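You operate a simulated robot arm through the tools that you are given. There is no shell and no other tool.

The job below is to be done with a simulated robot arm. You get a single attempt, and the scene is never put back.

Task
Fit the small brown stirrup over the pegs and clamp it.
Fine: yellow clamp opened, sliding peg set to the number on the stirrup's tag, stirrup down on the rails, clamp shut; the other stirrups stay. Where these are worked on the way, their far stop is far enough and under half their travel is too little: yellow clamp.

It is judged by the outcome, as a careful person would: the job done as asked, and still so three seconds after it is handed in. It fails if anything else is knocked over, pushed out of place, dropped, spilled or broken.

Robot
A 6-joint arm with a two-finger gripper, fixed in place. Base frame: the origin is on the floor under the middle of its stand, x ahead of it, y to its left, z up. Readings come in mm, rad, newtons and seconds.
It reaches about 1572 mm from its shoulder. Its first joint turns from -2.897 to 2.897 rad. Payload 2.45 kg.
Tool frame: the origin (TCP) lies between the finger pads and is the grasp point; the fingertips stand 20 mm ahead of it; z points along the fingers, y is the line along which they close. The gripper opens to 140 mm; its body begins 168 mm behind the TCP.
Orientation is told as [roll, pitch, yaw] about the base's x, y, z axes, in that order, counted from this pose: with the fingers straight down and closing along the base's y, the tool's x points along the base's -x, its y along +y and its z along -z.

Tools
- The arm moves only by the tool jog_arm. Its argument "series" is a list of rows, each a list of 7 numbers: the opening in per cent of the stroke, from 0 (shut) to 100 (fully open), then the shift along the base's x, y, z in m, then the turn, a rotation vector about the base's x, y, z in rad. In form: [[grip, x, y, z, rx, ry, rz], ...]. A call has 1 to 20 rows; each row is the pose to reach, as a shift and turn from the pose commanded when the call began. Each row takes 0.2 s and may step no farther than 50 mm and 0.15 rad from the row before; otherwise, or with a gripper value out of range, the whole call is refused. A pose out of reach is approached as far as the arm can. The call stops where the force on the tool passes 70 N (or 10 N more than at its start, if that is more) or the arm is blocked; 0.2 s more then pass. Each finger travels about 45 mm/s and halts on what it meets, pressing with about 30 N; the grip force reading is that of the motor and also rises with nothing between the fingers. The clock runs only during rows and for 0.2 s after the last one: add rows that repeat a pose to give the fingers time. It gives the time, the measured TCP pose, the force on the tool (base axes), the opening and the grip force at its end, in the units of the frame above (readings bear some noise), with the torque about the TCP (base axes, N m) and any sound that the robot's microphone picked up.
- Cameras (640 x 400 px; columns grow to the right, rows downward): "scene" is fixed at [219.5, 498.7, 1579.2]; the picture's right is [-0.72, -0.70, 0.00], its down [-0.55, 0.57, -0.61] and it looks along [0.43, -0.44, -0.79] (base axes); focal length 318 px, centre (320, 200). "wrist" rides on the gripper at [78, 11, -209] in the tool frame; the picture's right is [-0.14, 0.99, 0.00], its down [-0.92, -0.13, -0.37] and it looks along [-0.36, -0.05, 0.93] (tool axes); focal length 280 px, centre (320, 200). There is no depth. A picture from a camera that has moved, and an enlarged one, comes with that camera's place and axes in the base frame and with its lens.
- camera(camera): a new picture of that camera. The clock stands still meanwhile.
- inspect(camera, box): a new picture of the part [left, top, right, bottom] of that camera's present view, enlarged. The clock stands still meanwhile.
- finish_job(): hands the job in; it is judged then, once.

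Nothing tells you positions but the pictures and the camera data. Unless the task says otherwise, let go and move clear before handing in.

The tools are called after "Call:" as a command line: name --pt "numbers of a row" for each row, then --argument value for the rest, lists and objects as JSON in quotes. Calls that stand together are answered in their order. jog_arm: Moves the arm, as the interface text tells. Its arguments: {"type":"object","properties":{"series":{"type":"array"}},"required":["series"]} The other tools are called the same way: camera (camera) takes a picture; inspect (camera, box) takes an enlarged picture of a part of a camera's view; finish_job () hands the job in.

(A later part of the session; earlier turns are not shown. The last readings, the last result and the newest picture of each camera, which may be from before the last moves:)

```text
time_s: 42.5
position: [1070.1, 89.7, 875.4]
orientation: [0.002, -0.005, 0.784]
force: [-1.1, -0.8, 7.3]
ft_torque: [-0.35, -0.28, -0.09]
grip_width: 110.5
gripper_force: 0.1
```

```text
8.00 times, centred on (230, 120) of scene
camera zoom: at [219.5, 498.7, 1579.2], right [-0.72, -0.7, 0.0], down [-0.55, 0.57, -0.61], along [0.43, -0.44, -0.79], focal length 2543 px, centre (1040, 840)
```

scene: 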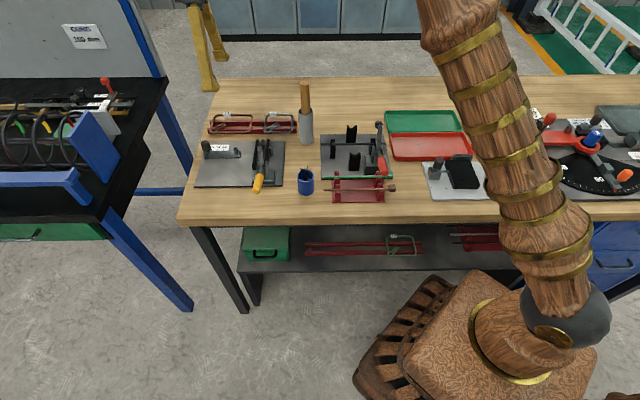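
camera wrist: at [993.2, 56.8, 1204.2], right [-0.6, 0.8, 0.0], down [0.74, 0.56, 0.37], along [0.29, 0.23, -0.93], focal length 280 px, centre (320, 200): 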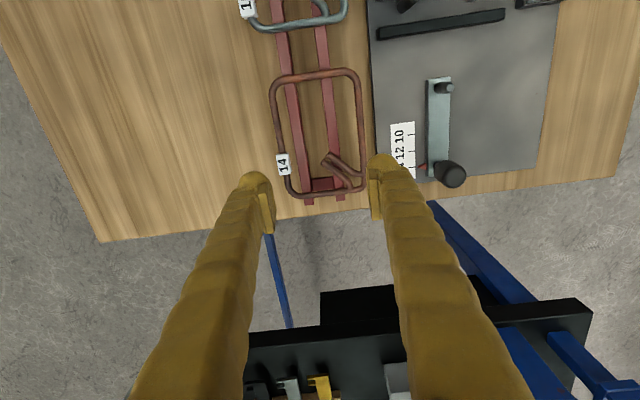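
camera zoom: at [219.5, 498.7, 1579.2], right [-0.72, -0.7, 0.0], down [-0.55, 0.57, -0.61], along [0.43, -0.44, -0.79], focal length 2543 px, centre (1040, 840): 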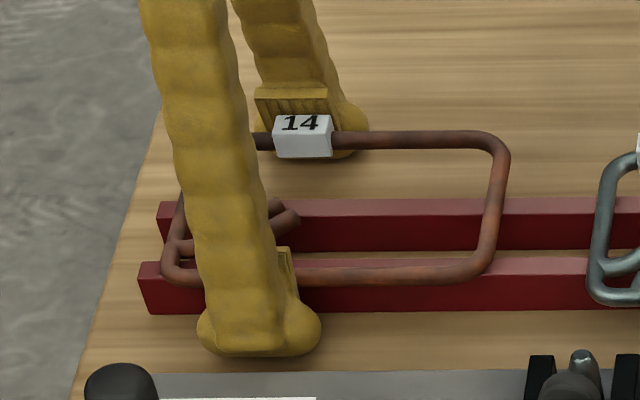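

The back fingertip just touches the table, so this is the deepest possible grip. I'll raise 1.5 mm and close.

Call:
jog_arm --pt "79 0 0 0.0025 0 0 0" --pt "77 0 0 0.0025 0 0 0" --pt "75 0 0 0.0025 0 0 0" --pt "73 0 0 0.0025 0 0 0" --pt "71 0 0 0.0025 0 0 0" --pt "71 0 0 0.0025 0 0 0"

Call:
inspect --camera "scene" --box '[200, 95, 260, 145]'

Call:
inspect --camera "wrist" --box '[160, 90, 480, 290]'

```text
time_s: 43.9
position: [1068.7, 90.0, 876.8]
orientation: [0.004, -0.002, 0.785]
force: [0.1, 0.5, -0.1]
ft_torque: [0.07, -0.04, -0.01]
grip_width: 107.0
gripper_force: 29.8
```

```text
8.00 times, centred on (230, 120) of scene
camera zoom: at [219.5, 498.7, 1579.2], right [-0.72, -0.7, 0.0], down [-0.55, 0.57, -0.61], along [0.43, -0.44, -0.79], focal length 2543 px, centre (1040, 840)
```

zoom: 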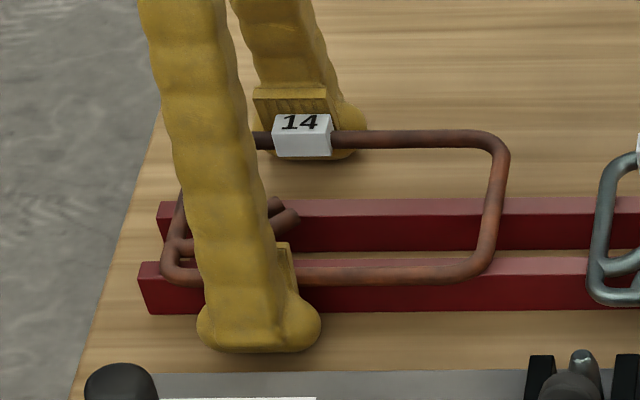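

```text
2.00 times, centred on (320, 190) of wrist
camera zoom: at [1006.9, 44.3, 1085.3], right [-0.6, 0.8, 0.0], down [0.74, 0.56, 0.37], along [0.29, 0.23, -0.93], focal length 561 px, centre (320, 220)
```

zoom: 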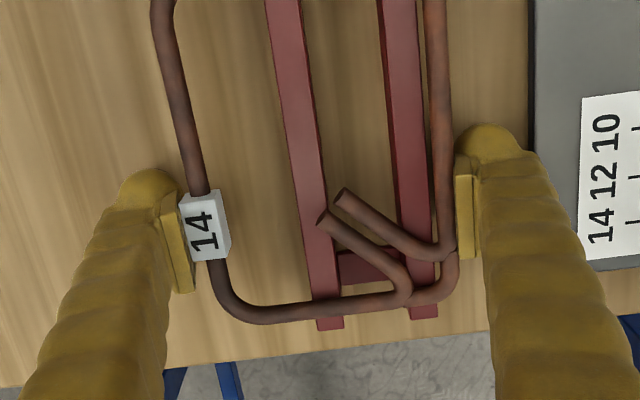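

Call:
jog_arm --pt "71 0 0 0.001 0 0 0" --pt "71 0 0 0.003 0 0 0" --pt "71 0 0 0.005 0 0 0" --pt "71 0 0 0.005 0 0 0"

Call:
inspect --camera "scene" --box '[200, 95, 260, 145]'

```text
time_s: 44.9
position: [1070.9, 90.7, 882.1]
orientation: [0.003, -0.002, 0.784]
force: [-0.6, 0.2, -2.4]
ft_torque: [-0.01, -0.06, -0.02]
grip_width: 107.3
gripper_force: 30.0
```

```text
8.00 times, centred on (230, 120) of scene
camera zoom: at [219.5, 498.7, 1579.2], right [-0.72, -0.7, 0.0], down [-0.55, 0.57, -0.61], along [0.43, -0.44, -0.79], focal length 2543 px, centre (1040, 840)
```

zoom: 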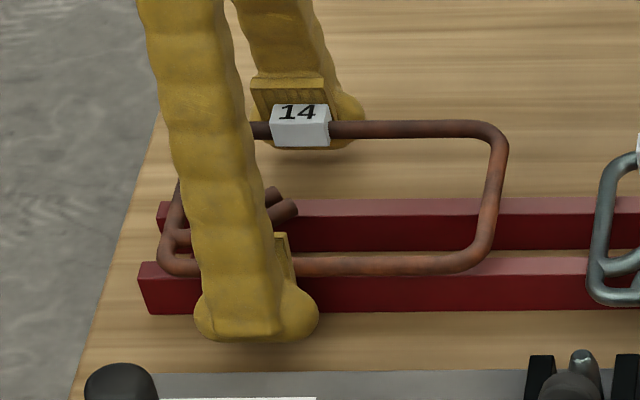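

The stirrup is lifted and held at a steady 107 mm. I'll raise it gently, then carry it along the rack direction above the gray one.

Call:
jog_arm --pt "71 0 0 0.008 0 0 0" --pt "71 0 0 0.018 0 0 0" --pt "71 0 0 0.03 0 0 0" --pt "71 0 0 0.042 0 0 0" --pt "71 0 0 0.052 0 0 0" --pt "71 0 0 0.056 0 0 0" --pt "71 0 0 0.056 0 0 0"

Call:
inspect --camera "scene" --box '[190, 85, 270, 145]'

Call:
inspect --camera "wrist" --box '[160, 60, 480, 260]'

```text
time_s: 46.5
position: [1070.2, 89.0, 938.4]
orientation: [0.004, -0.001, 0.786]
force: [0.1, -0.7, -2.4]
ft_torque: [0.09, -0.11, 0.03]
grip_width: 107.1
gripper_force: 29.8
```

```text
6.67 times, centred on (230, 115) of scene
camera zoom: at [219.5, 498.7, 1579.2], right [-0.72, -0.7, 0.0], down [-0.55, 0.57, -0.61], along [0.43, -0.44, -0.79], focal length 2120 px, centre (920, 767)
```

zoom: 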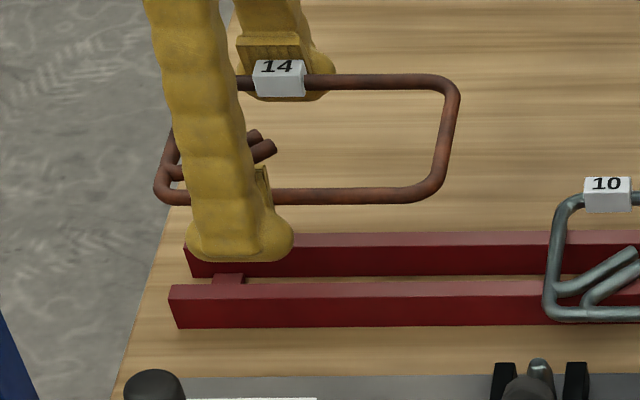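

```text
2.00 times, centred on (320, 160) of wrist
camera zoom: at [1006.5, 43.5, 1146.6], right [-0.6, 0.8, 0.0], down [0.74, 0.56, 0.37], along [0.29, 0.23, -0.93], focal length 561 px, centre (320, 280)
```

zoom: 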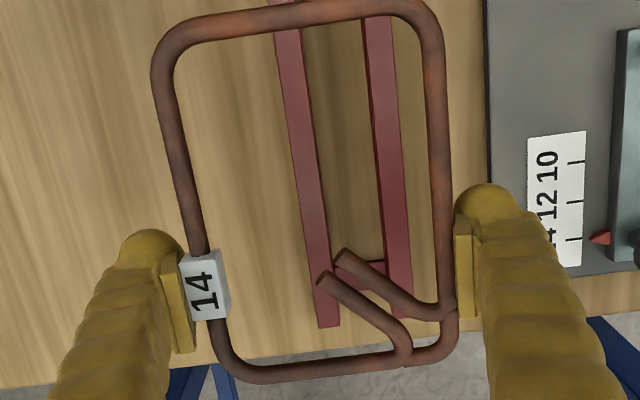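

The stirrup hangs level, its centre about 25 mm from the TCP along the rack. I'll move it parallel to the rack over to the fixture's position first, then toward the pegs.

Call:
jog_arm --pt "71 -0.01 -0.01 0.002 0 0 0" --pt "71 -0.024 -0.024 0.002 0 0 0" --pt "71 -0.04 -0.04 0.002 0 0 0" --pt "71 -0.055 -0.055 0.002 0 0 0" --pt "71 -0.0636 -0.0636 0.002 0 0 0" --pt "71 -0.0636 -0.0636 0.002 0 0 0"

Call:
camera --camera "wrist"

Call:
inspect --camera "scene" --box '[190, 85, 310, 185]'

```text
time_s: 47.9
position: [1006.4, 26.5, 939.9]
orientation: [0.003, -0.003, 0.784]
force: [0.0, -0.2, -2.8]
ft_torque: [0.02, -0.05, -0.02]
grip_width: 106.6
gripper_force: 29.5
```

```text
taken
camera wrist: at [942.6, -19.1, 1148.8], right [-0.6, 0.8, 0.0], down [0.74, 0.56, 0.37], along [0.29, 0.23, -0.93], focal length 280 px, centre (320, 200)
```

wrist: 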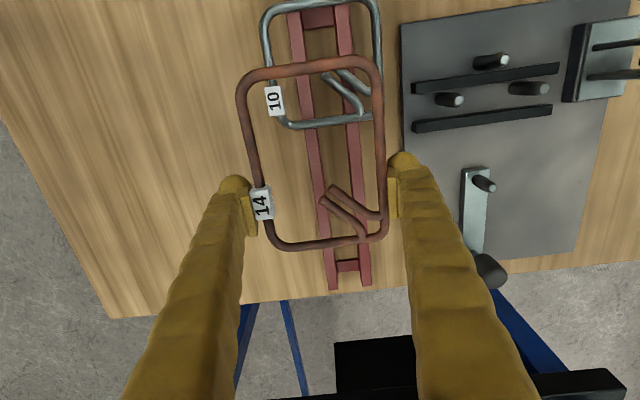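

```text
4.00 times, centred on (250, 135) of scene
camera zoom: at [219.5, 498.7, 1579.2], right [-0.72, -0.7, 0.0], down [-0.55, 0.57, -0.61], along [0.43, -0.44, -0.79], focal length 1272 px, centre (600, 460)
```

zoom: 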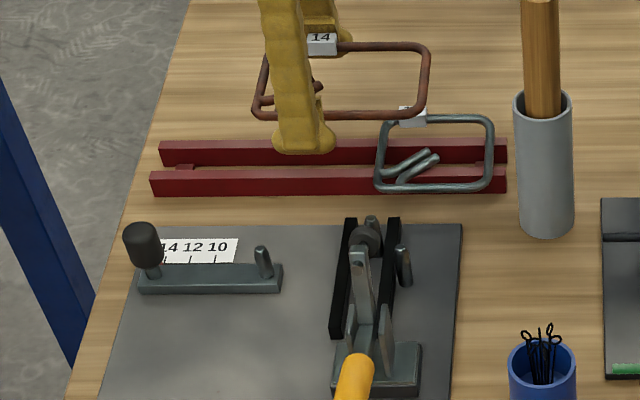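

Call:
jog_arm --pt "71 -0.01 0.01 0 0 0 0" --pt "71 -0.025 0.025 0 0 0 0" --pt "71 -0.04 0.04 0 0 0 0" --pt "71 -0.055 0.055 0 0 0 0" --pt "71 -0.07 0.07 0 0 0 0" --pt "71 -0.083 0.083 0 0 0 0" --pt "71 -0.092 0.092 0 0 0 0" --pt "71 -0.0952 0.0952 0 0 0 0" --pt "71 -0.0952 0.0952 0 0 0 0"

Call:
camera --camera "wrist"

Call:
inspect --camera "wrist" --box '[200, 40, 440, 260]'

Call:
inspect --camera "scene" --box '[200, 105, 310, 195]'

```text
time_s: 49.9
position: [911.7, 123.5, 939.5]
orientation: [0.003, -0.002, 0.785]
force: [-0.2, 0.8, -2.4]
ft_torque: [0.04, -0.06, -0.03]
grip_width: 106.9
gripper_force: 30.5
```

```text
taken
camera wrist: at [848.2, 75.9, 1149.2], right [-0.6, 0.8, 0.0], down [0.74, 0.56, 0.37], along [0.29, 0.23, -0.93], focal length 280 px, centre (320, 200)
```

wrist: 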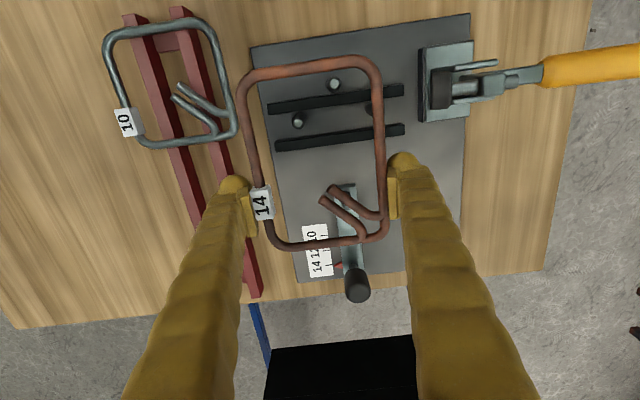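

```text
1.82 times, centred on (320, 150) of wrist
camera zoom: at [848.2, 75.9, 1149.2], right [-0.6, 0.8, 0.0], down [0.74, 0.56, 0.37], along [0.29, 0.23, -0.93], focal length 510 px, centre (320, 291)
```

zoom: 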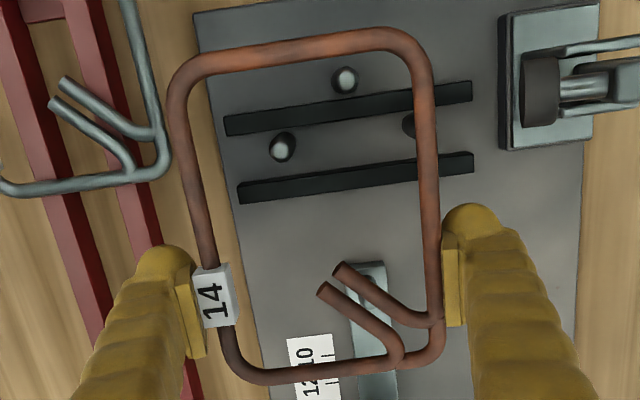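

```text
4.44 times, centred on (255, 150) of scene
camera zoom: at [219.5, 498.7, 1579.2], right [-0.72, -0.7, 0.0], down [-0.55, 0.57, -0.61], along [0.43, -0.44, -0.79], focal length 1413 px, centre (609, 422)
```

zoom: 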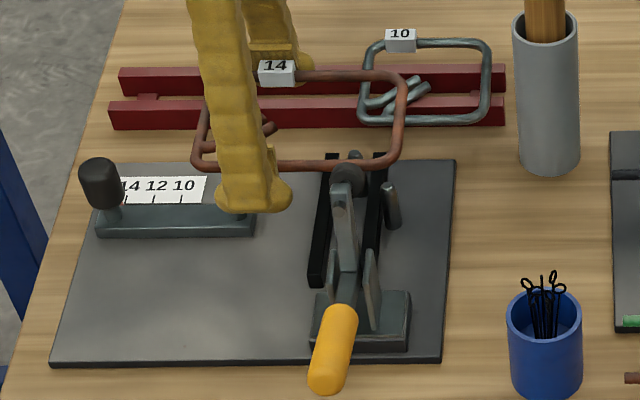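

The pegs are visible through the stirrup and the alignment along its length is good. It needs about 20 mm more toward the front, so I'll lower below the clamp foot and then slide in.

Call:
jog_arm --pt "71 0 0 -0.008 0 0 0" --pt "71 0 0 -0.018 0 0 0" --pt "71 0 0 -0.025 0 0 0" --pt "71 -0.0035 0.0035 -0.025 0 0 0" --pt "71 -0.0071 0.0071 -0.025 0 0 0" --pt "71 -0.0106 0.0106 -0.025 0 0 0" --pt "71 -0.0134 0.0134 -0.025 0 0 0" --pt "71 -0.0134 0.0134 -0.025 0 0 0"

Call:
inspect --camera "wrist" --box '[200, 40, 440, 260]'

Call:
inspect --camera "scene" --box '[220, 115, 300, 185]'

```text
time_s: 51.7
position: [898.9, 133.9, 914.6]
orientation: [0.004, -0.002, 0.787]
force: [-0.5, 0.6, -2.0]
ft_torque: [0.03, -0.04, 0.02]
grip_width: 106.8
gripper_force: 30.4
```

```text
1.82 times, centred on (320, 150) of wrist
camera zoom: at [835.6, 88.7, 1123.6], right [-0.6, 0.8, 0.0], down [0.74, 0.56, 0.37], along [0.29, 0.23, -0.93], focal length 510 px, centre (320, 291)
```

zoom: 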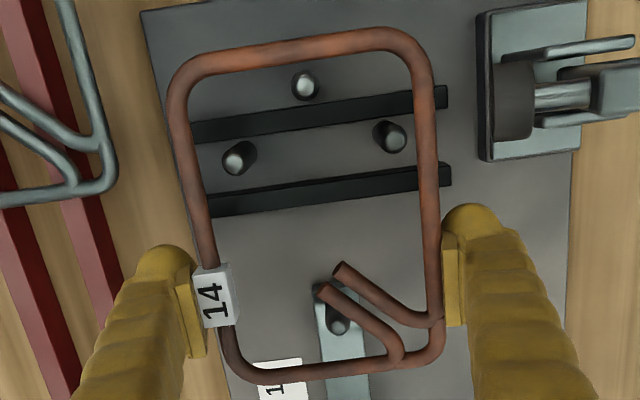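

```text
5.71 times, centred on (260, 150) of scene
camera zoom: at [219.5, 498.7, 1579.2], right [-0.72, -0.7, 0.0], down [-0.55, 0.57, -0.61], along [0.43, -0.44, -0.79], focal length 1817 px, centre (663, 486)
```

zoom: 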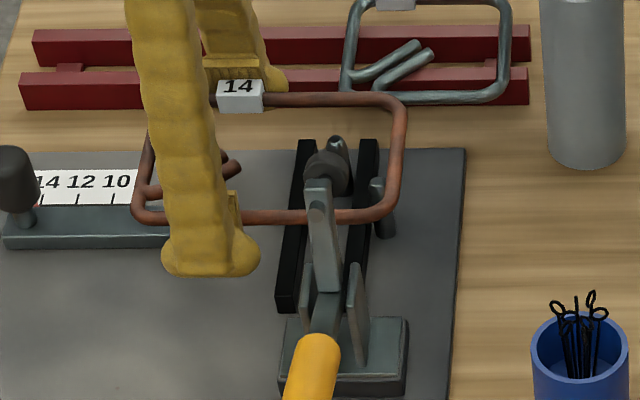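

All four pegs now sit inside the stirrup outline. A further 3 mm toward the front should centre it, and then I'll recheck at higher zoom.

Call:
jog_arm --pt "71 -0.0011 0.0011 0 0 0 0" --pt "71 -0.0021 0.0021 0 0 0 0" --pt "71 -0.0021 0.0021 -0.003 0 0 0" --pt "71 -0.0021 0.0021 -0.003 0 0 0"

Call:
inspect --camera "wrist" --box '[235, 55, 385, 150]'

Call:
inspect --camera "wrist" --box '[250, 130, 400, 250]'

```text
time_s: 52.7
position: [897.1, 137.3, 912.0]
orientation: [0.004, -0.002, 0.786]
force: [-0.5, -0.2, -3.5]
ft_torque: [0.05, -0.02, -0.01]
grip_width: 107.1
gripper_force: 29.9
```

```text
4.21 times, centred on (310, 102) of wrist
camera zoom: at [833.4, 90.7, 1120.6], right [-0.6, 0.8, 0.0], down [0.74, 0.56, 0.37], along [0.29, 0.23, -0.93], focal length 1181 px, centre (362, 610)
```

zoom: 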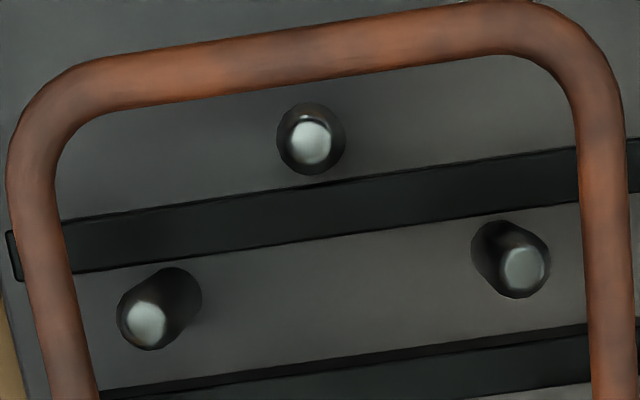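

```text
3.33 times, centred on (325, 190) of wrist
camera zoom: at [833.4, 90.7, 1120.6], right [-0.6, 0.8, 0.0], down [0.74, 0.56, 0.37], along [0.29, 0.23, -0.93], focal length 935 px, centre (303, 233)
```

zoom: 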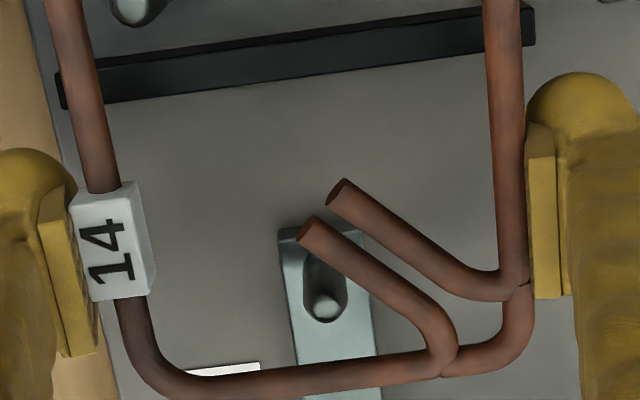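

The clearances around all four pegs look like 1.5–4 mm. I'll descend slowly over them, watching forces.

Call:
jog_arm --pt "71 -0.0004 0.0004 -0.004 0 0 0" --pt "71 -0.0004 0.0004 -0.008 0 0 0" --pt "71 -0.0004 0.0004 -0.012 0 0 0" --pt "71 -0.0004 0.0004 -0.012 0 0 0"

Call:
inspect --camera "wrist" --box '[235, 55, 385, 150]'

Call:
inspect --camera "wrist" --box '[250, 130, 400, 250]'

Call:
inspect --camera "scene" --box '[220, 115, 300, 185]'

```text
time_s: 53.7
position: [895.0, 137.8, 902.0]
orientation: [0.003, -0.002, 0.785]
force: [-0.3, 0.3, -3.5]
ft_torque: [0.05, -0.04, 0.01]
grip_width: 106.9
gripper_force: 30.1
```

```text
4.21 times, centred on (310, 102) of wrist
camera zoom: at [832.5, 91.7, 1108.7], right [-0.6, 0.8, 0.0], down [0.74, 0.56, 0.37], along [0.29, 0.23, -0.93], focal length 1181 px, centre (362, 610)
```

zoom: 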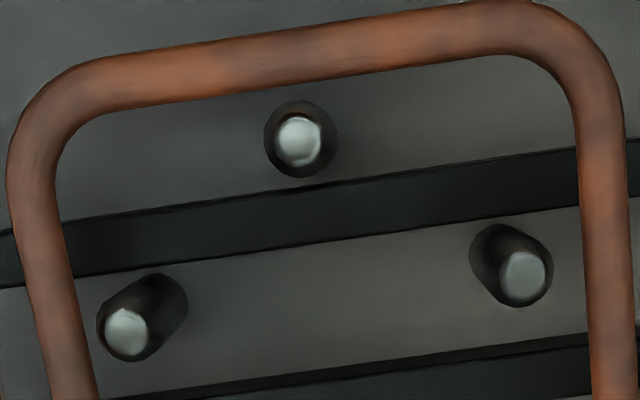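

```text
3.33 times, centred on (325, 190) of wrist
camera zoom: at [832.5, 91.7, 1108.7], right [-0.6, 0.8, 0.0], down [0.74, 0.56, 0.37], along [0.29, 0.23, -0.93], focal length 935 px, centre (303, 233)
```

zoom: 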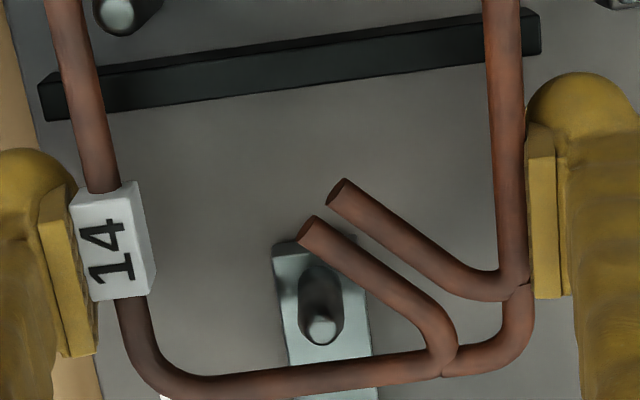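

```text
5.71 times, centred on (260, 150) of scene
camera zoom: at [219.5, 498.7, 1579.2], right [-0.72, -0.7, 0.0], down [-0.55, 0.57, -0.61], along [0.43, -0.44, -0.79], focal length 1817 px, centre (663, 486)
```

zoom: 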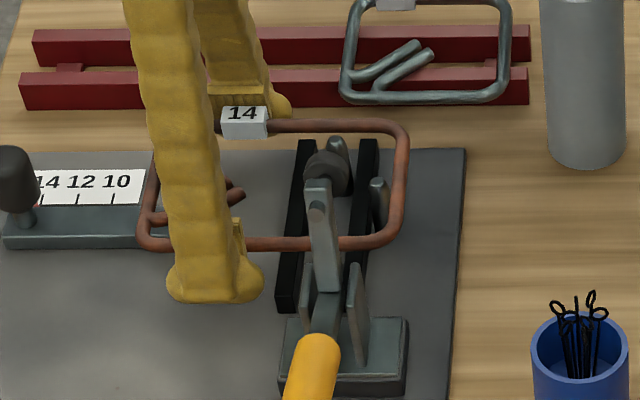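

Call:
jog_arm --pt "71 0.0007 -0.0007 0 0 0 0" --pt "71 0.0007 -0.0007 -0.003 0 0 0" --pt "71 0.0007 -0.0007 -0.006 0 0 0" --pt "71 0.0007 -0.0007 -0.006 0 0 0"

Call:
inspect --camera "wrist" --box '[235, 55, 385, 150]'

Call:
inspect --camera "wrist" --box '[250, 130, 400, 250]'

```text
time_s: 54.7
position: [895.4, 137.9, 893.3]
orientation: [0.004, -0.003, 0.786]
force: [-0.1, 0.1, -3.0]
ft_torque: [0.04, -0.06, 0.0]
grip_width: 106.4
gripper_force: 30.5
```

```text
4.21 times, centred on (310, 102) of wrist
camera zoom: at [833.4, 90.7, 1102.4], right [-0.6, 0.8, 0.0], down [0.74, 0.56, 0.37], along [0.29, 0.23, -0.93], focal length 1181 px, centre (362, 610)
```

zoom: 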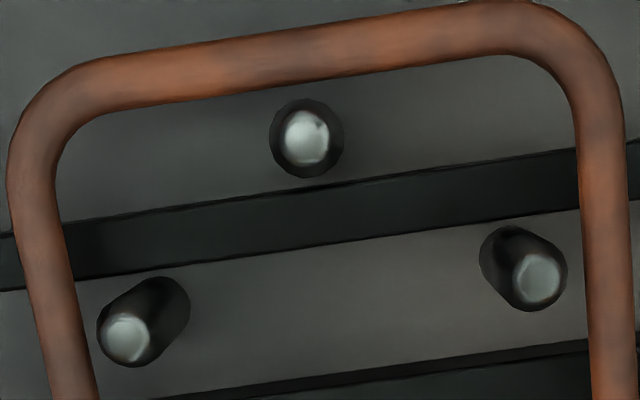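

```text
3.33 times, centred on (325, 190) of wrist
camera zoom: at [833.4, 90.7, 1102.4], right [-0.6, 0.8, 0.0], down [0.74, 0.56, 0.37], along [0.29, 0.23, -0.93], focal length 935 px, centre (303, 233)
```

zoom: 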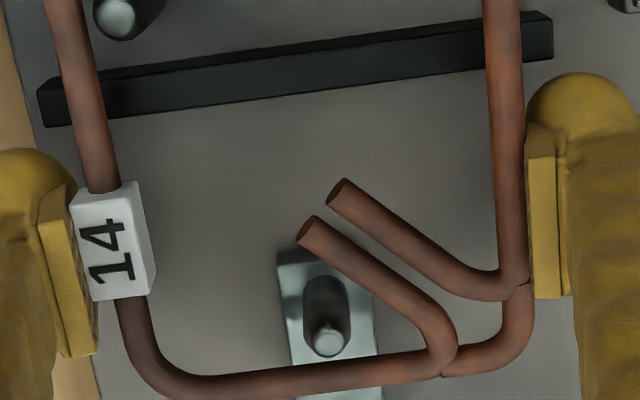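

Call:
jog_arm --pt "71 0 0 -0.002 0 0 0" --pt "71 0 0 -0.004 0 0 0" --pt "71 0 0 -0.0055 0 0 0" --pt "71 0 0 -0.0055 0 0 0"

Call:
inspect --camera "wrist" --box '[200, 40, 440, 260]'

Call:
inspect --camera "scene" --box '[220, 115, 300, 185]'

```text
time_s: 55.7
position: [896.0, 137.3, 889.0]
orientation: [0.003, -0.002, 0.786]
force: [0.2, -0.1, -2.4]
ft_torque: [0.05, -0.02, -0.04]
grip_width: 106.4
gripper_force: 29.5
```

```text
1.82 times, centred on (320, 150) of wrist
camera zoom: at [832.9, 91.2, 1097.1], right [-0.6, 0.8, 0.0], down [0.74, 0.56, 0.37], along [0.29, 0.23, -0.93], focal length 510 px, centre (320, 291)
```

zoom: 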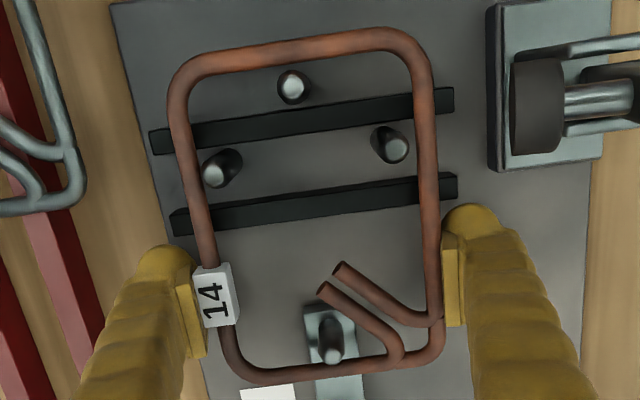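

```text
5.71 times, centred on (260, 150) of scene
camera zoom: at [219.5, 498.7, 1579.2], right [-0.72, -0.7, 0.0], down [-0.55, 0.57, -0.61], along [0.43, -0.44, -0.79], focal length 1817 px, centre (663, 486)
```

zoom: 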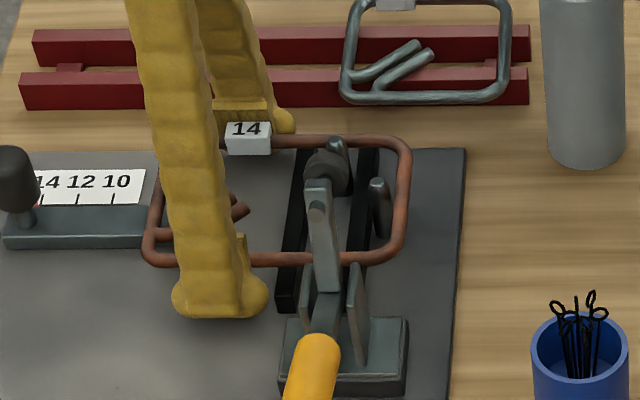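

Call:
jog_arm --pt "71 0 0 -0.0015 0 0 0" --pt "71 0 0 -0.003 0 0 0" --pt "71 0 0 -0.003 0 0 0"

```text
time_s: 56.5
position: [894.7, 138.1, 885.2]
orientation: [0.002, -0.002, 0.785]
force: [-0.3, -0.4, -3.4]
ft_torque: [0.06, -0.03, 0.01]
grip_width: 106.6
gripper_force: 29.3
```

Call:
jog_arm --pt "71 0 0 -0.001 0 0 0" --pt "71 0 0 -0.002 0 0 0" --pt "71 0 0 -0.002 0 0 0"

Call:
inspect --camera "wrist" --box '[200, 40, 440, 260]'

Call:
inspect --camera "scene" --box '[225, 125, 285, 175]'

```text
time_s: 57.3
position: [895.8, 138.5, 884.1]
orientation: [0.002, -0.001, 0.784]
force: [-0.4, -0.8, -1.5]
ft_torque: [0.0, -0.12, -0.02]
grip_width: 106.7
gripper_force: 29.9
```

```text
1.82 times, centred on (320, 150) of wrist
camera zoom: at [832.9, 91.2, 1092.4], right [-0.6, 0.8, 0.0], down [0.74, 0.56, 0.37], along [0.29, 0.23, -0.93], focal length 510 px, centre (320, 291)
```

zoom: 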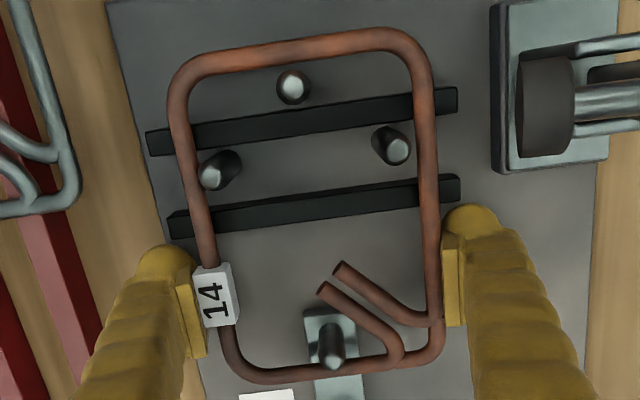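

```text
8.00 times, centred on (255, 150) of scene
camera zoom: at [219.5, 498.7, 1579.2], right [-0.72, -0.7, 0.0], down [-0.55, 0.57, -0.61], along [0.43, -0.44, -0.79], focal length 2543 px, centre (840, 600)
```

zoom: 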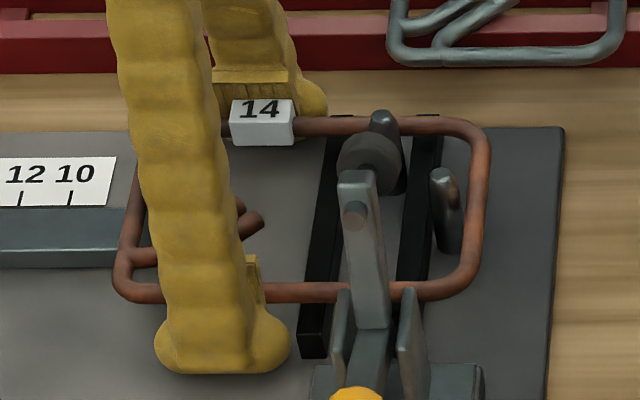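

Call:
jog_arm --pt "71 0 0 -0.001 0 0 0" --pt "71 0 0 -0.002 0 0 0" --pt "71 0 0 -0.002 0 0 0"

```text
time_s: 58.1
position: [897.0, 137.8, 883.1]
orientation: [0.001, -0.004, 0.785]
force: [-14.0, 0.3, 38.9]
ft_torque: [-0.71, -0.5, -0.34]
grip_width: 106.4
gripper_force: 30.0
```

Call:
jog_arm --pt "71 0 0 0.002 0 0 0" --pt "73 0 0 0.002 0 0 0" --pt "76 0 0 0.002 0 0 0" --pt "78 0 0 0.002 0 0 0" --pt "80 0 0 0.002 0 0 0" --pt "83 0 0 0.002 0 0 0" --pt "83 0 0 0.002 0 0 0"

Call:
inspect --camera "wrist" --box '[200, 40, 440, 260]'

Call:
inspect --camera "scene" --box '[225, 125, 285, 175]'

```text
time_s: 59.7
position: [896.3, 136.2, 884.4]
orientation: [0.003, -0.002, 0.785]
force: [0.1, 0.0, 0.1]
ft_torque: [0.0, 0.04, -0.01]
grip_width: 116.1
gripper_force: 0.0
```

```text
1.82 times, centred on (320, 150) of wrist
camera zoom: at [832.9, 90.7, 1092.2], right [-0.6, 0.8, 0.0], down [0.74, 0.56, 0.37], along [0.29, 0.23, -0.93], focal length 510 px, centre (320, 291)
```

zoom: 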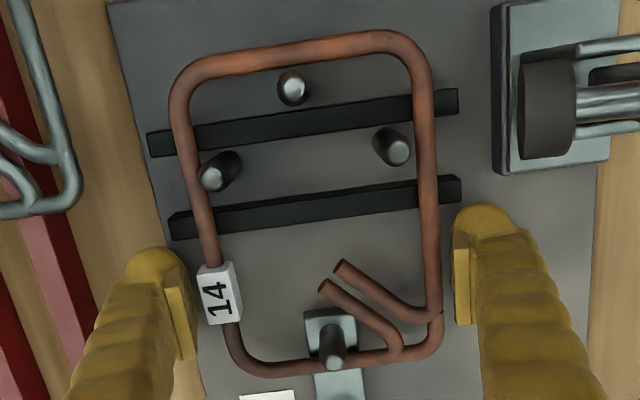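

```text
8.00 times, centred on (255, 150) of scene
camera zoom: at [219.5, 498.7, 1579.2], right [-0.72, -0.7, 0.0], down [-0.55, 0.57, -0.61], along [0.43, -0.44, -0.79], focal length 2543 px, centre (840, 600)
```

zoom: 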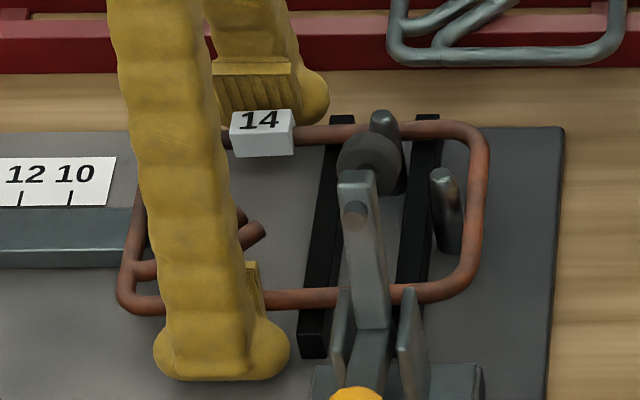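

The stirrup is released and has dropped over all four pegs. I'll rise straight up and inspect whether it lies flat on the rails.

Call:
jog_arm --pt "86 0 0 0.01 0 0 0" --pt "86 0 0 0.03 0 0 0" --pt "86 0 0 0.06 0 0 0" --pt "86 0 0 0.1 0 0 0" --pt "86 0 0 0.14 0 0 0" --pt "86 0 0 0.18 0 0 0" --pt "86 0 0 0.18 0 0 0"

Call:
camera --camera "wrist"

Call:
inspect --camera "wrist" --box '[220, 60, 420, 220]'

Call:
inspect --camera "scene" --box '[215, 125, 295, 190]'

```text
time_s: 61.3
position: [896.8, 134.9, 1064.2]
orientation: [0.003, -0.002, 0.786]
force: [-0.4, 0.2, -0.1]
ft_torque: [0.0, -0.01, 0.01]
grip_width: 120.3
gripper_force: 0.0
```

```text
taken
camera wrist: at [833.8, 89.4, 1272.6], right [-0.6, 0.8, 0.0], down [0.74, 0.56, 0.37], along [0.29, 0.23, -0.93], focal length 280 px, centre (320, 200)
```

wrist: 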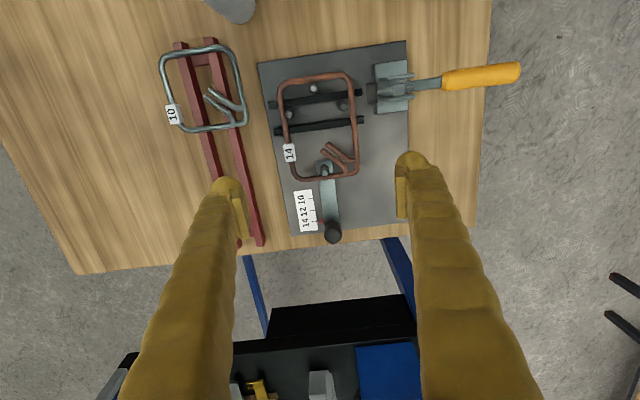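

```text
2.50 times, centred on (320, 140) of wrist
camera zoom: at [833.8, 89.4, 1272.6], right [-0.6, 0.8, 0.0], down [0.74, 0.56, 0.37], along [0.29, 0.23, -0.93], focal length 701 px, centre (320, 350)
```

zoom: 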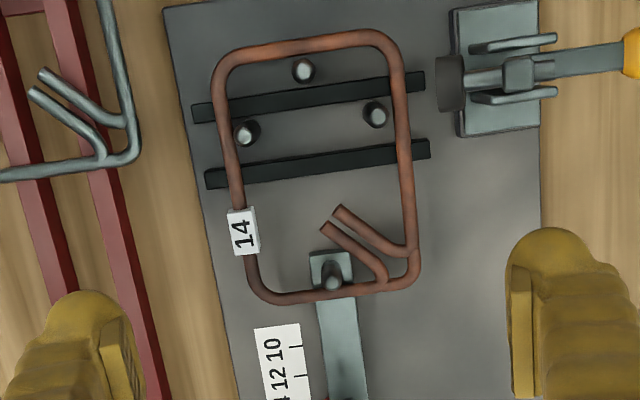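

```text
6.15 times, centred on (255, 158) of scene
camera zoom: at [219.5, 498.7, 1579.2], right [-0.72, -0.7, 0.0], down [-0.55, 0.57, -0.61], along [0.43, -0.44, -0.79], focal length 1956 px, centre (720, 462)
```

zoom: 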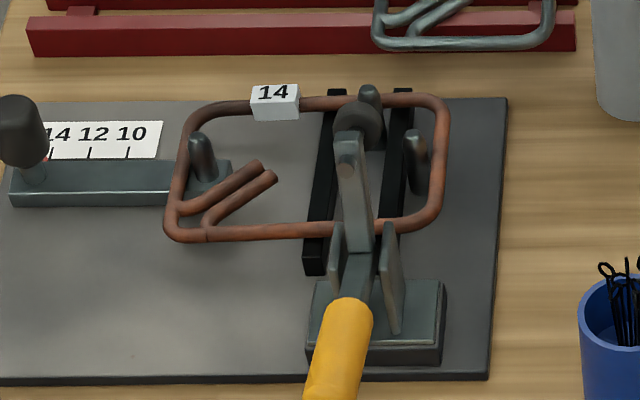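

The stirrup is over all four pegs but tips slightly, because its weight lies beyond the right rail; the clamp should press it level. I'll rotate back and move above the yellow handle to close the clamp.

Call:
jog_arm --pt "80 0 0 0.02 0 0 -0.05" --pt "70 -0.012 0.006 0.025 0 0 -0.19" --pt "60 -0.03 0.015 0.025 0 0 -0.33" --pt "50 -0.05 0.025 0.025 0 0 -0.47" --pt "45 -0.07 0.035 0.025 0 0 -0.61" --pt "45 -0.09 0.045 0.025 0 0 -0.75" --pt "45 -0.11 0.056 0.025 0 0 -0.89" --pt "45 -0.13 0.066 0.025 0 0 -1.03" --pt "45 -0.15 0.077 0.025 0 0 -1.17" --pt "45 -0.17 0.087 0.025 0 0 -1.31" --pt "45 -0.185 0.095 0.025 0 0 -1.45" --pt "45 -0.191 0.0984 0.025 0 0 -1.571" --pt "45 -0.191 0.0984 0.025 0 0 -1.571"

Call:
camera --camera "wrist"

Call:
inspect --camera "scene" --box '[215, 125, 295, 200]'

```text
time_s: 64.1
position: [707.4, 235.6, 1087.6]
orientation: [0.004, -0.003, -0.785]
force: [-0.5, 0.2, 0.4]
ft_torque: [-0.01, -0.01, 0.0]
grip_width: 63.1
gripper_force: 0.0
```

```text
taken
camera wrist: at [658.0, 300.6, 1295.9], right [0.8, 0.6, 0.0], down [0.56, -0.74, 0.37], along [0.23, -0.29, -0.93], focal length 280 px, centre (320, 200)
```

wrist: 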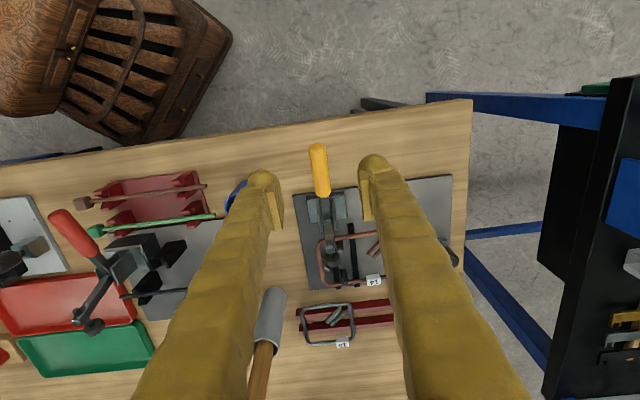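

```text
5.33 times, centred on (255, 162) of scene
camera zoom: at [219.5, 498.7, 1579.2], right [-0.72, -0.7, 0.0], down [-0.55, 0.57, -0.61], along [0.43, -0.44, -0.79], focal length 1696 px, centre (667, 400)
```

zoom: 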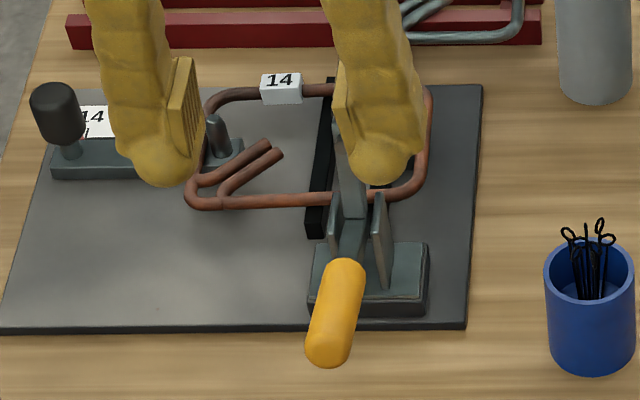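

Call:
inspect --camera "wrist" --box '[290, 130, 390, 300]'

Call:
inspect --camera "wrist" --box '[290, 130, 350, 210]'

```text
2.35 times, centred on (340, 215) of wrist
camera zoom: at [658.0, 300.6, 1295.9], right [0.8, 0.6, 0.0], down [0.56, -0.74, 0.37], along [0.23, -0.29, -0.93], focal length 660 px, centre (273, 165)
```

zoom: 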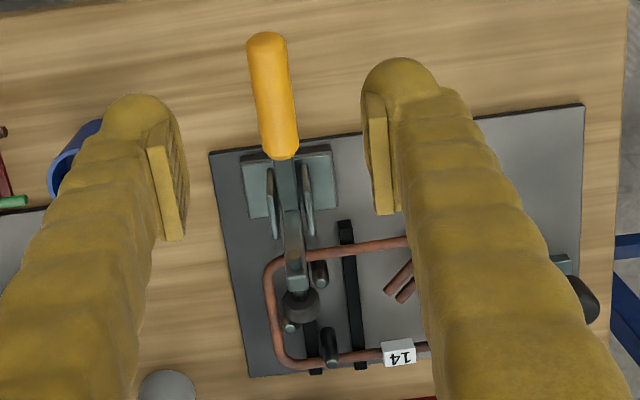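

```text
5.00 times, centred on (320, 170) of wrist
camera zoom: at [658.0, 300.6, 1295.9], right [0.8, 0.6, 0.0], down [0.56, -0.74, 0.37], along [0.23, -0.29, -0.93], focal length 1402 px, centre (320, 350)
```

zoom: 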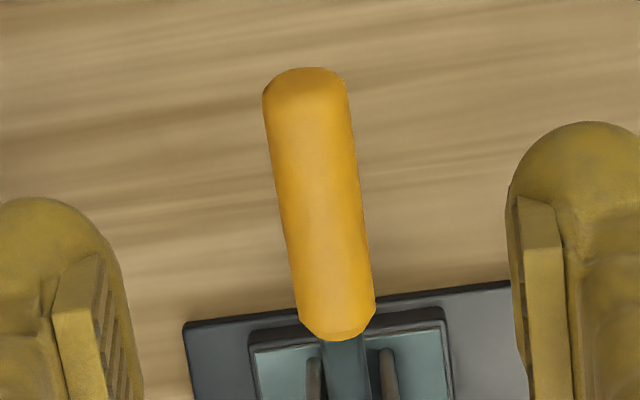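

Call:
jog_arm --pt "45 -0.0015 -0.0015 -0.04 0 0 0" --pt "45 -0.0015 -0.0015 -0.08 0 0 0" --pt "45 -0.0015 -0.0015 -0.115 0 0 0" --pt "45 -0.0015 -0.0015 -0.13 0 0 0" --pt "35 -0.0015 -0.0015 -0.13 0 0 0" --pt "25 -0.0015 -0.0015 -0.13 0 0 0" --pt "16 -0.0015 -0.0015 -0.13 0 0 0" --pt "10 -0.0015 -0.0015 -0.13 0 0 0" --pt "10 -0.0015 -0.0015 -0.13 0 0 0"

Call:
inspect --camera "wrist" --box '[220, 100, 420, 300]'

Call:
inspect --camera "scene" --box '[215, 125, 295, 210]'

```text
time_s: 66.1
position: [704.7, 232.7, 957.9]
orientation: [0.004, -0.004, -0.786]
force: [10.4, 9.5, -0.1]
ft_torque: [0.01, -0.16, -0.04]
grip_width: 23.8
gripper_force: 6.8
```

```text
2.00 times, centred on (320, 200) of wrist
camera zoom: at [655.6, 297.6, 1166.4], right [0.8, 0.6, 0.0], down [0.56, -0.74, 0.37], along [0.23, -0.29, -0.93], focal length 561 px, centre (320, 200)
```

zoom: 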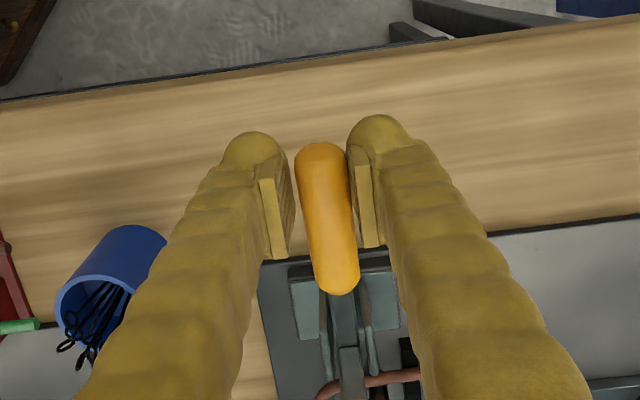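

```text
4.71 times, centred on (255, 168) of scene
camera zoom: at [219.5, 498.7, 1579.2], right [-0.72, -0.7, 0.0], down [-0.55, 0.57, -0.61], along [0.43, -0.44, -0.79], focal length 1496 px, centre (626, 353)
```

zoom: 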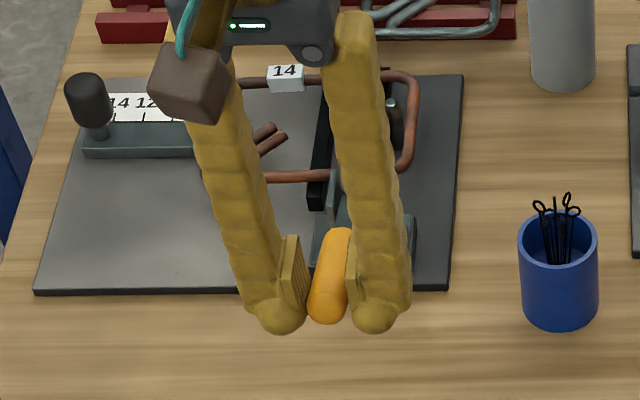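

The handle is pinched. I'll swing it back along its arc toward upright in stages, watching the force.

Call:
jog_arm --pt "3 0.0004 0.0004 0 0 0 0" --pt "3 0.0004 0.0004 0 0 0 0" --pt "3 0.0029 -0.0021 0.006 0 0 0" --pt "3 0.0055 -0.0047 0.0116 0 0 0" --pt "3 0.0097 -0.0089 0.0194 0 0 0" --pt "3 0.0143 -0.0135 0.0266 0 0 0" --pt "3 0.0194 -0.0186 0.0332 0 0 0"

Call:
inspect --camera "wrist" --box '[220, 100, 420, 300]'

Call:
inspect --camera "scene" --box '[215, 125, 295, 210]'

```text
time_s: 67.7
position: [722.3, 215.5, 992.0]
orientation: [0.001, -0.002, -0.787]
force: [-13.5, 28.9, 9.7]
ft_torque: [1.01, 0.87, -0.08]
grip_width: 20.8
gripper_force: 45.1
```

```text
2.00 times, centred on (320, 200) of wrist
camera zoom: at [674.4, 281.0, 1199.8], right [0.8, 0.6, 0.0], down [0.56, -0.74, 0.37], along [0.23, -0.29, -0.93], focal length 561 px, centre (320, 200)
```

zoom: 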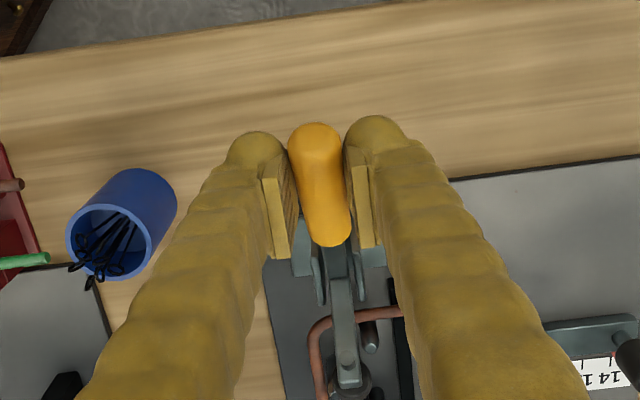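

```text
4.71 times, centred on (255, 168) of scene
camera zoom: at [219.5, 498.7, 1579.2], right [-0.72, -0.7, 0.0], down [-0.55, 0.57, -0.61], along [0.43, -0.44, -0.79], focal length 1496 px, centre (626, 353)
```

zoom: 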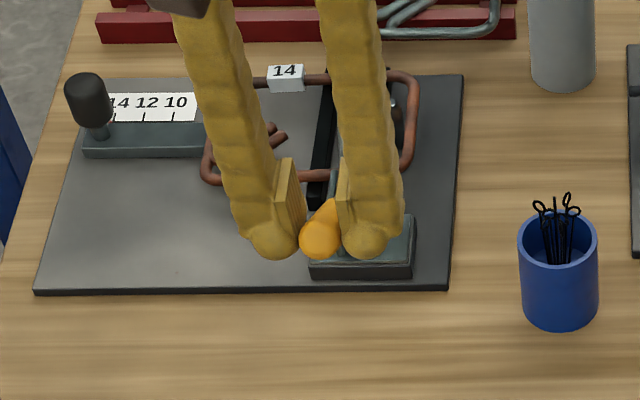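

Call:
jog_arm --pt "3 0.0058 -0.0052 0.0059 0 0 0" --pt "3 0.0116 -0.011 0.0112 0 0 0" --pt "3 0.0178 -0.0172 0.0157 0 0 0" --pt "3 0.0241 -0.0235 0.0194 0 0 0"

Call:
inspect --camera "wrist" --box '[220, 100, 420, 300]'

Call:
inspect --camera "scene" --box '[215, 115, 295, 200]'

```text
time_s: 68.7
position: [746.8, 192.4, 1010.5]
orientation: [0.003, -0.003, -0.785]
force: [-18.2, 3.4, 15.8]
ft_torque: [0.4, 0.62, 0.14]
grip_width: 18.9
gripper_force: 43.8
```

```text
2.00 times, centred on (320, 200) of wrist
camera zoom: at [698.5, 256.9, 1219.6], right [0.8, 0.6, 0.0], down [0.56, -0.74, 0.37], along [0.23, -0.29, -0.93], focal length 561 px, centre (320, 200)
```

zoom: 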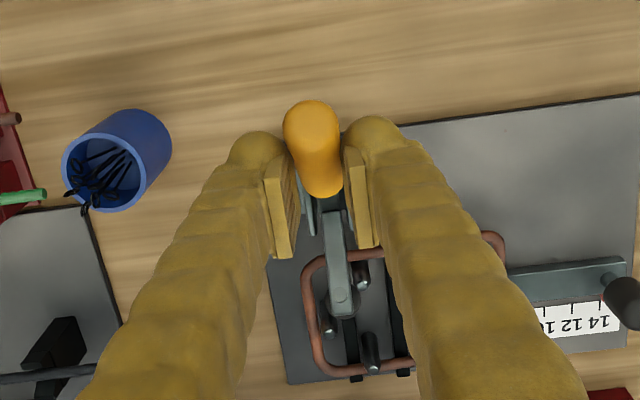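

```text
4.71 times, centred on (255, 158) of scene
camera zoom: at [219.5, 498.7, 1579.2], right [-0.72, -0.7, 0.0], down [-0.55, 0.57, -0.61], along [0.43, -0.44, -0.79], focal length 1496 px, centre (626, 400)
```

zoom: 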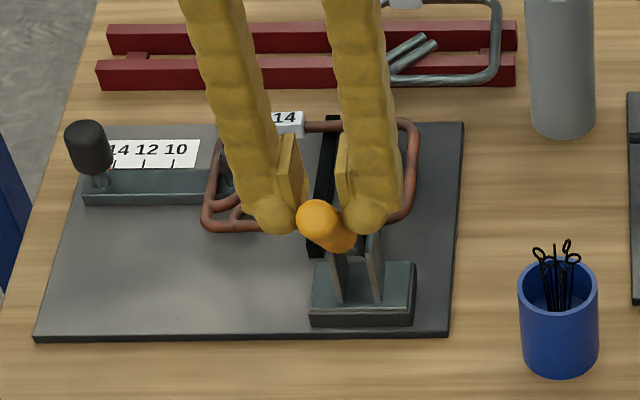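

The handle is lagging and slipping forward out of the pinch. I'll let go, come around to its front side with closed fingers, and push it toward upright instead.

Call:
jog_arm --pt "20 0 0 0 0 0 0" --pt "40 0 0 0.005 0 0 0" --pt "40 0 0 0.03 0 0 0" --pt "40 0 0 0.07 0 0 0" --pt "40 0 0 0.08 0 0 0"

Call:
inspect --camera "wrist" --box '[220, 80, 420, 280]'

Call:
inspect --camera "scene" --box '[215, 115, 295, 200]'

```text
time_s: 69.9
position: [748.8, 191.9, 1091.1]
orientation: [0.0, -0.001, -0.786]
force: [-0.4, 0.2, 1.3]
ft_torque: [0.03, 0.0, -0.03]
grip_width: 56.0
gripper_force: 0.0
```

```text
2.00 times, centred on (320, 180) of wrist
camera zoom: at [699.2, 257.4, 1300.0], right [0.8, 0.6, 0.0], down [0.56, -0.74, 0.37], along [0.23, -0.29, -0.93], focal length 561 px, centre (320, 240)
```

zoom: 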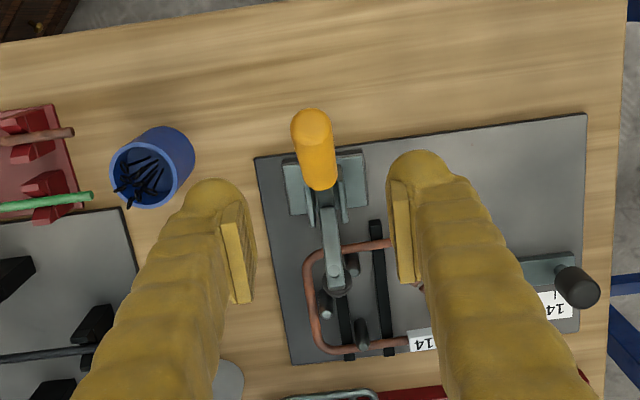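

```text
4.71 times, centred on (255, 158) of scene
camera zoom: at [219.5, 498.7, 1579.2], right [-0.72, -0.7, 0.0], down [-0.55, 0.57, -0.61], along [0.43, -0.44, -0.79], focal length 1496 px, centre (626, 400)
```

zoom: 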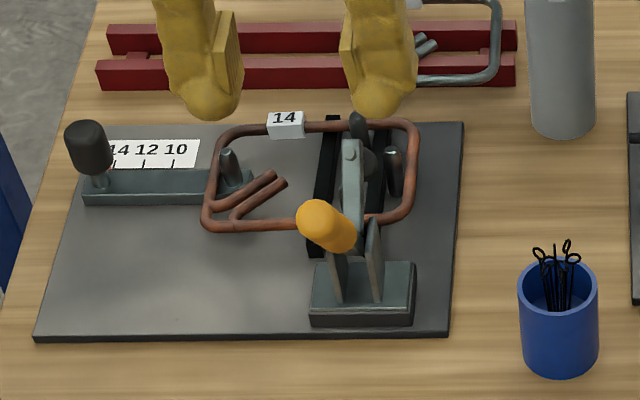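

Call:
jog_arm --pt "20 -0.027 0.027 0 0 0 0" --pt "0 -0.0541 0.0541 0 0 0 0" --pt "0 -0.0541 0.0541 -0.035 0 0 0" --pt "0 -0.0541 0.0541 -0.069 0 0 0" --pt "0 -0.0541 0.0541 -0.069 0 0 0"

Call:
inspect --camera "wrist" --box '[220, 100, 420, 300]'

Call:
inspect --camera "scene" --box '[215, 125, 295, 210]'

```text
time_s: 71.1
position: [693.4, 245.1, 1022.2]
orientation: [0.004, -0.001, -0.785]
force: [0.4, 0.7, 0.2]
ft_torque: [0.05, -0.02, 0.03]
grip_width: 0.0
gripper_force: 29.2
```

```text
2.00 times, centred on (320, 200) of wrist
camera zoom: at [644.4, 310.4, 1231.0], right [0.8, 0.6, 0.0], down [0.56, -0.74, 0.37], along [0.23, -0.29, -0.93], focal length 561 px, centre (320, 200)
```

zoom: 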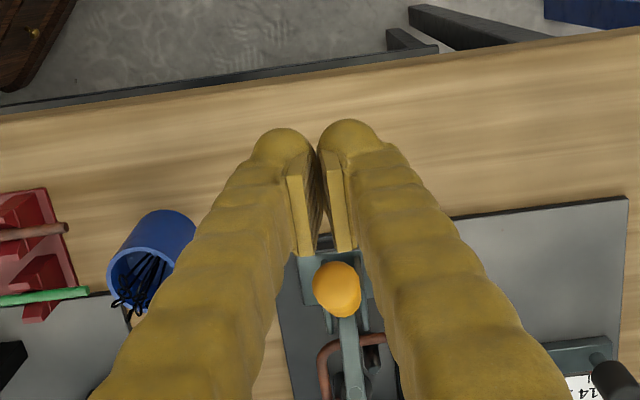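

```text
4.71 times, centred on (255, 168) of scene
camera zoom: at [219.5, 498.7, 1579.2], right [-0.72, -0.7, 0.0], down [-0.55, 0.57, -0.61], along [0.43, -0.44, -0.79], focal length 1496 px, centre (626, 353)
```

zoom: 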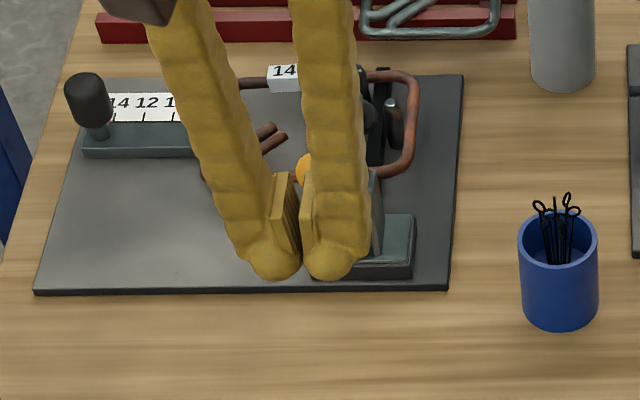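

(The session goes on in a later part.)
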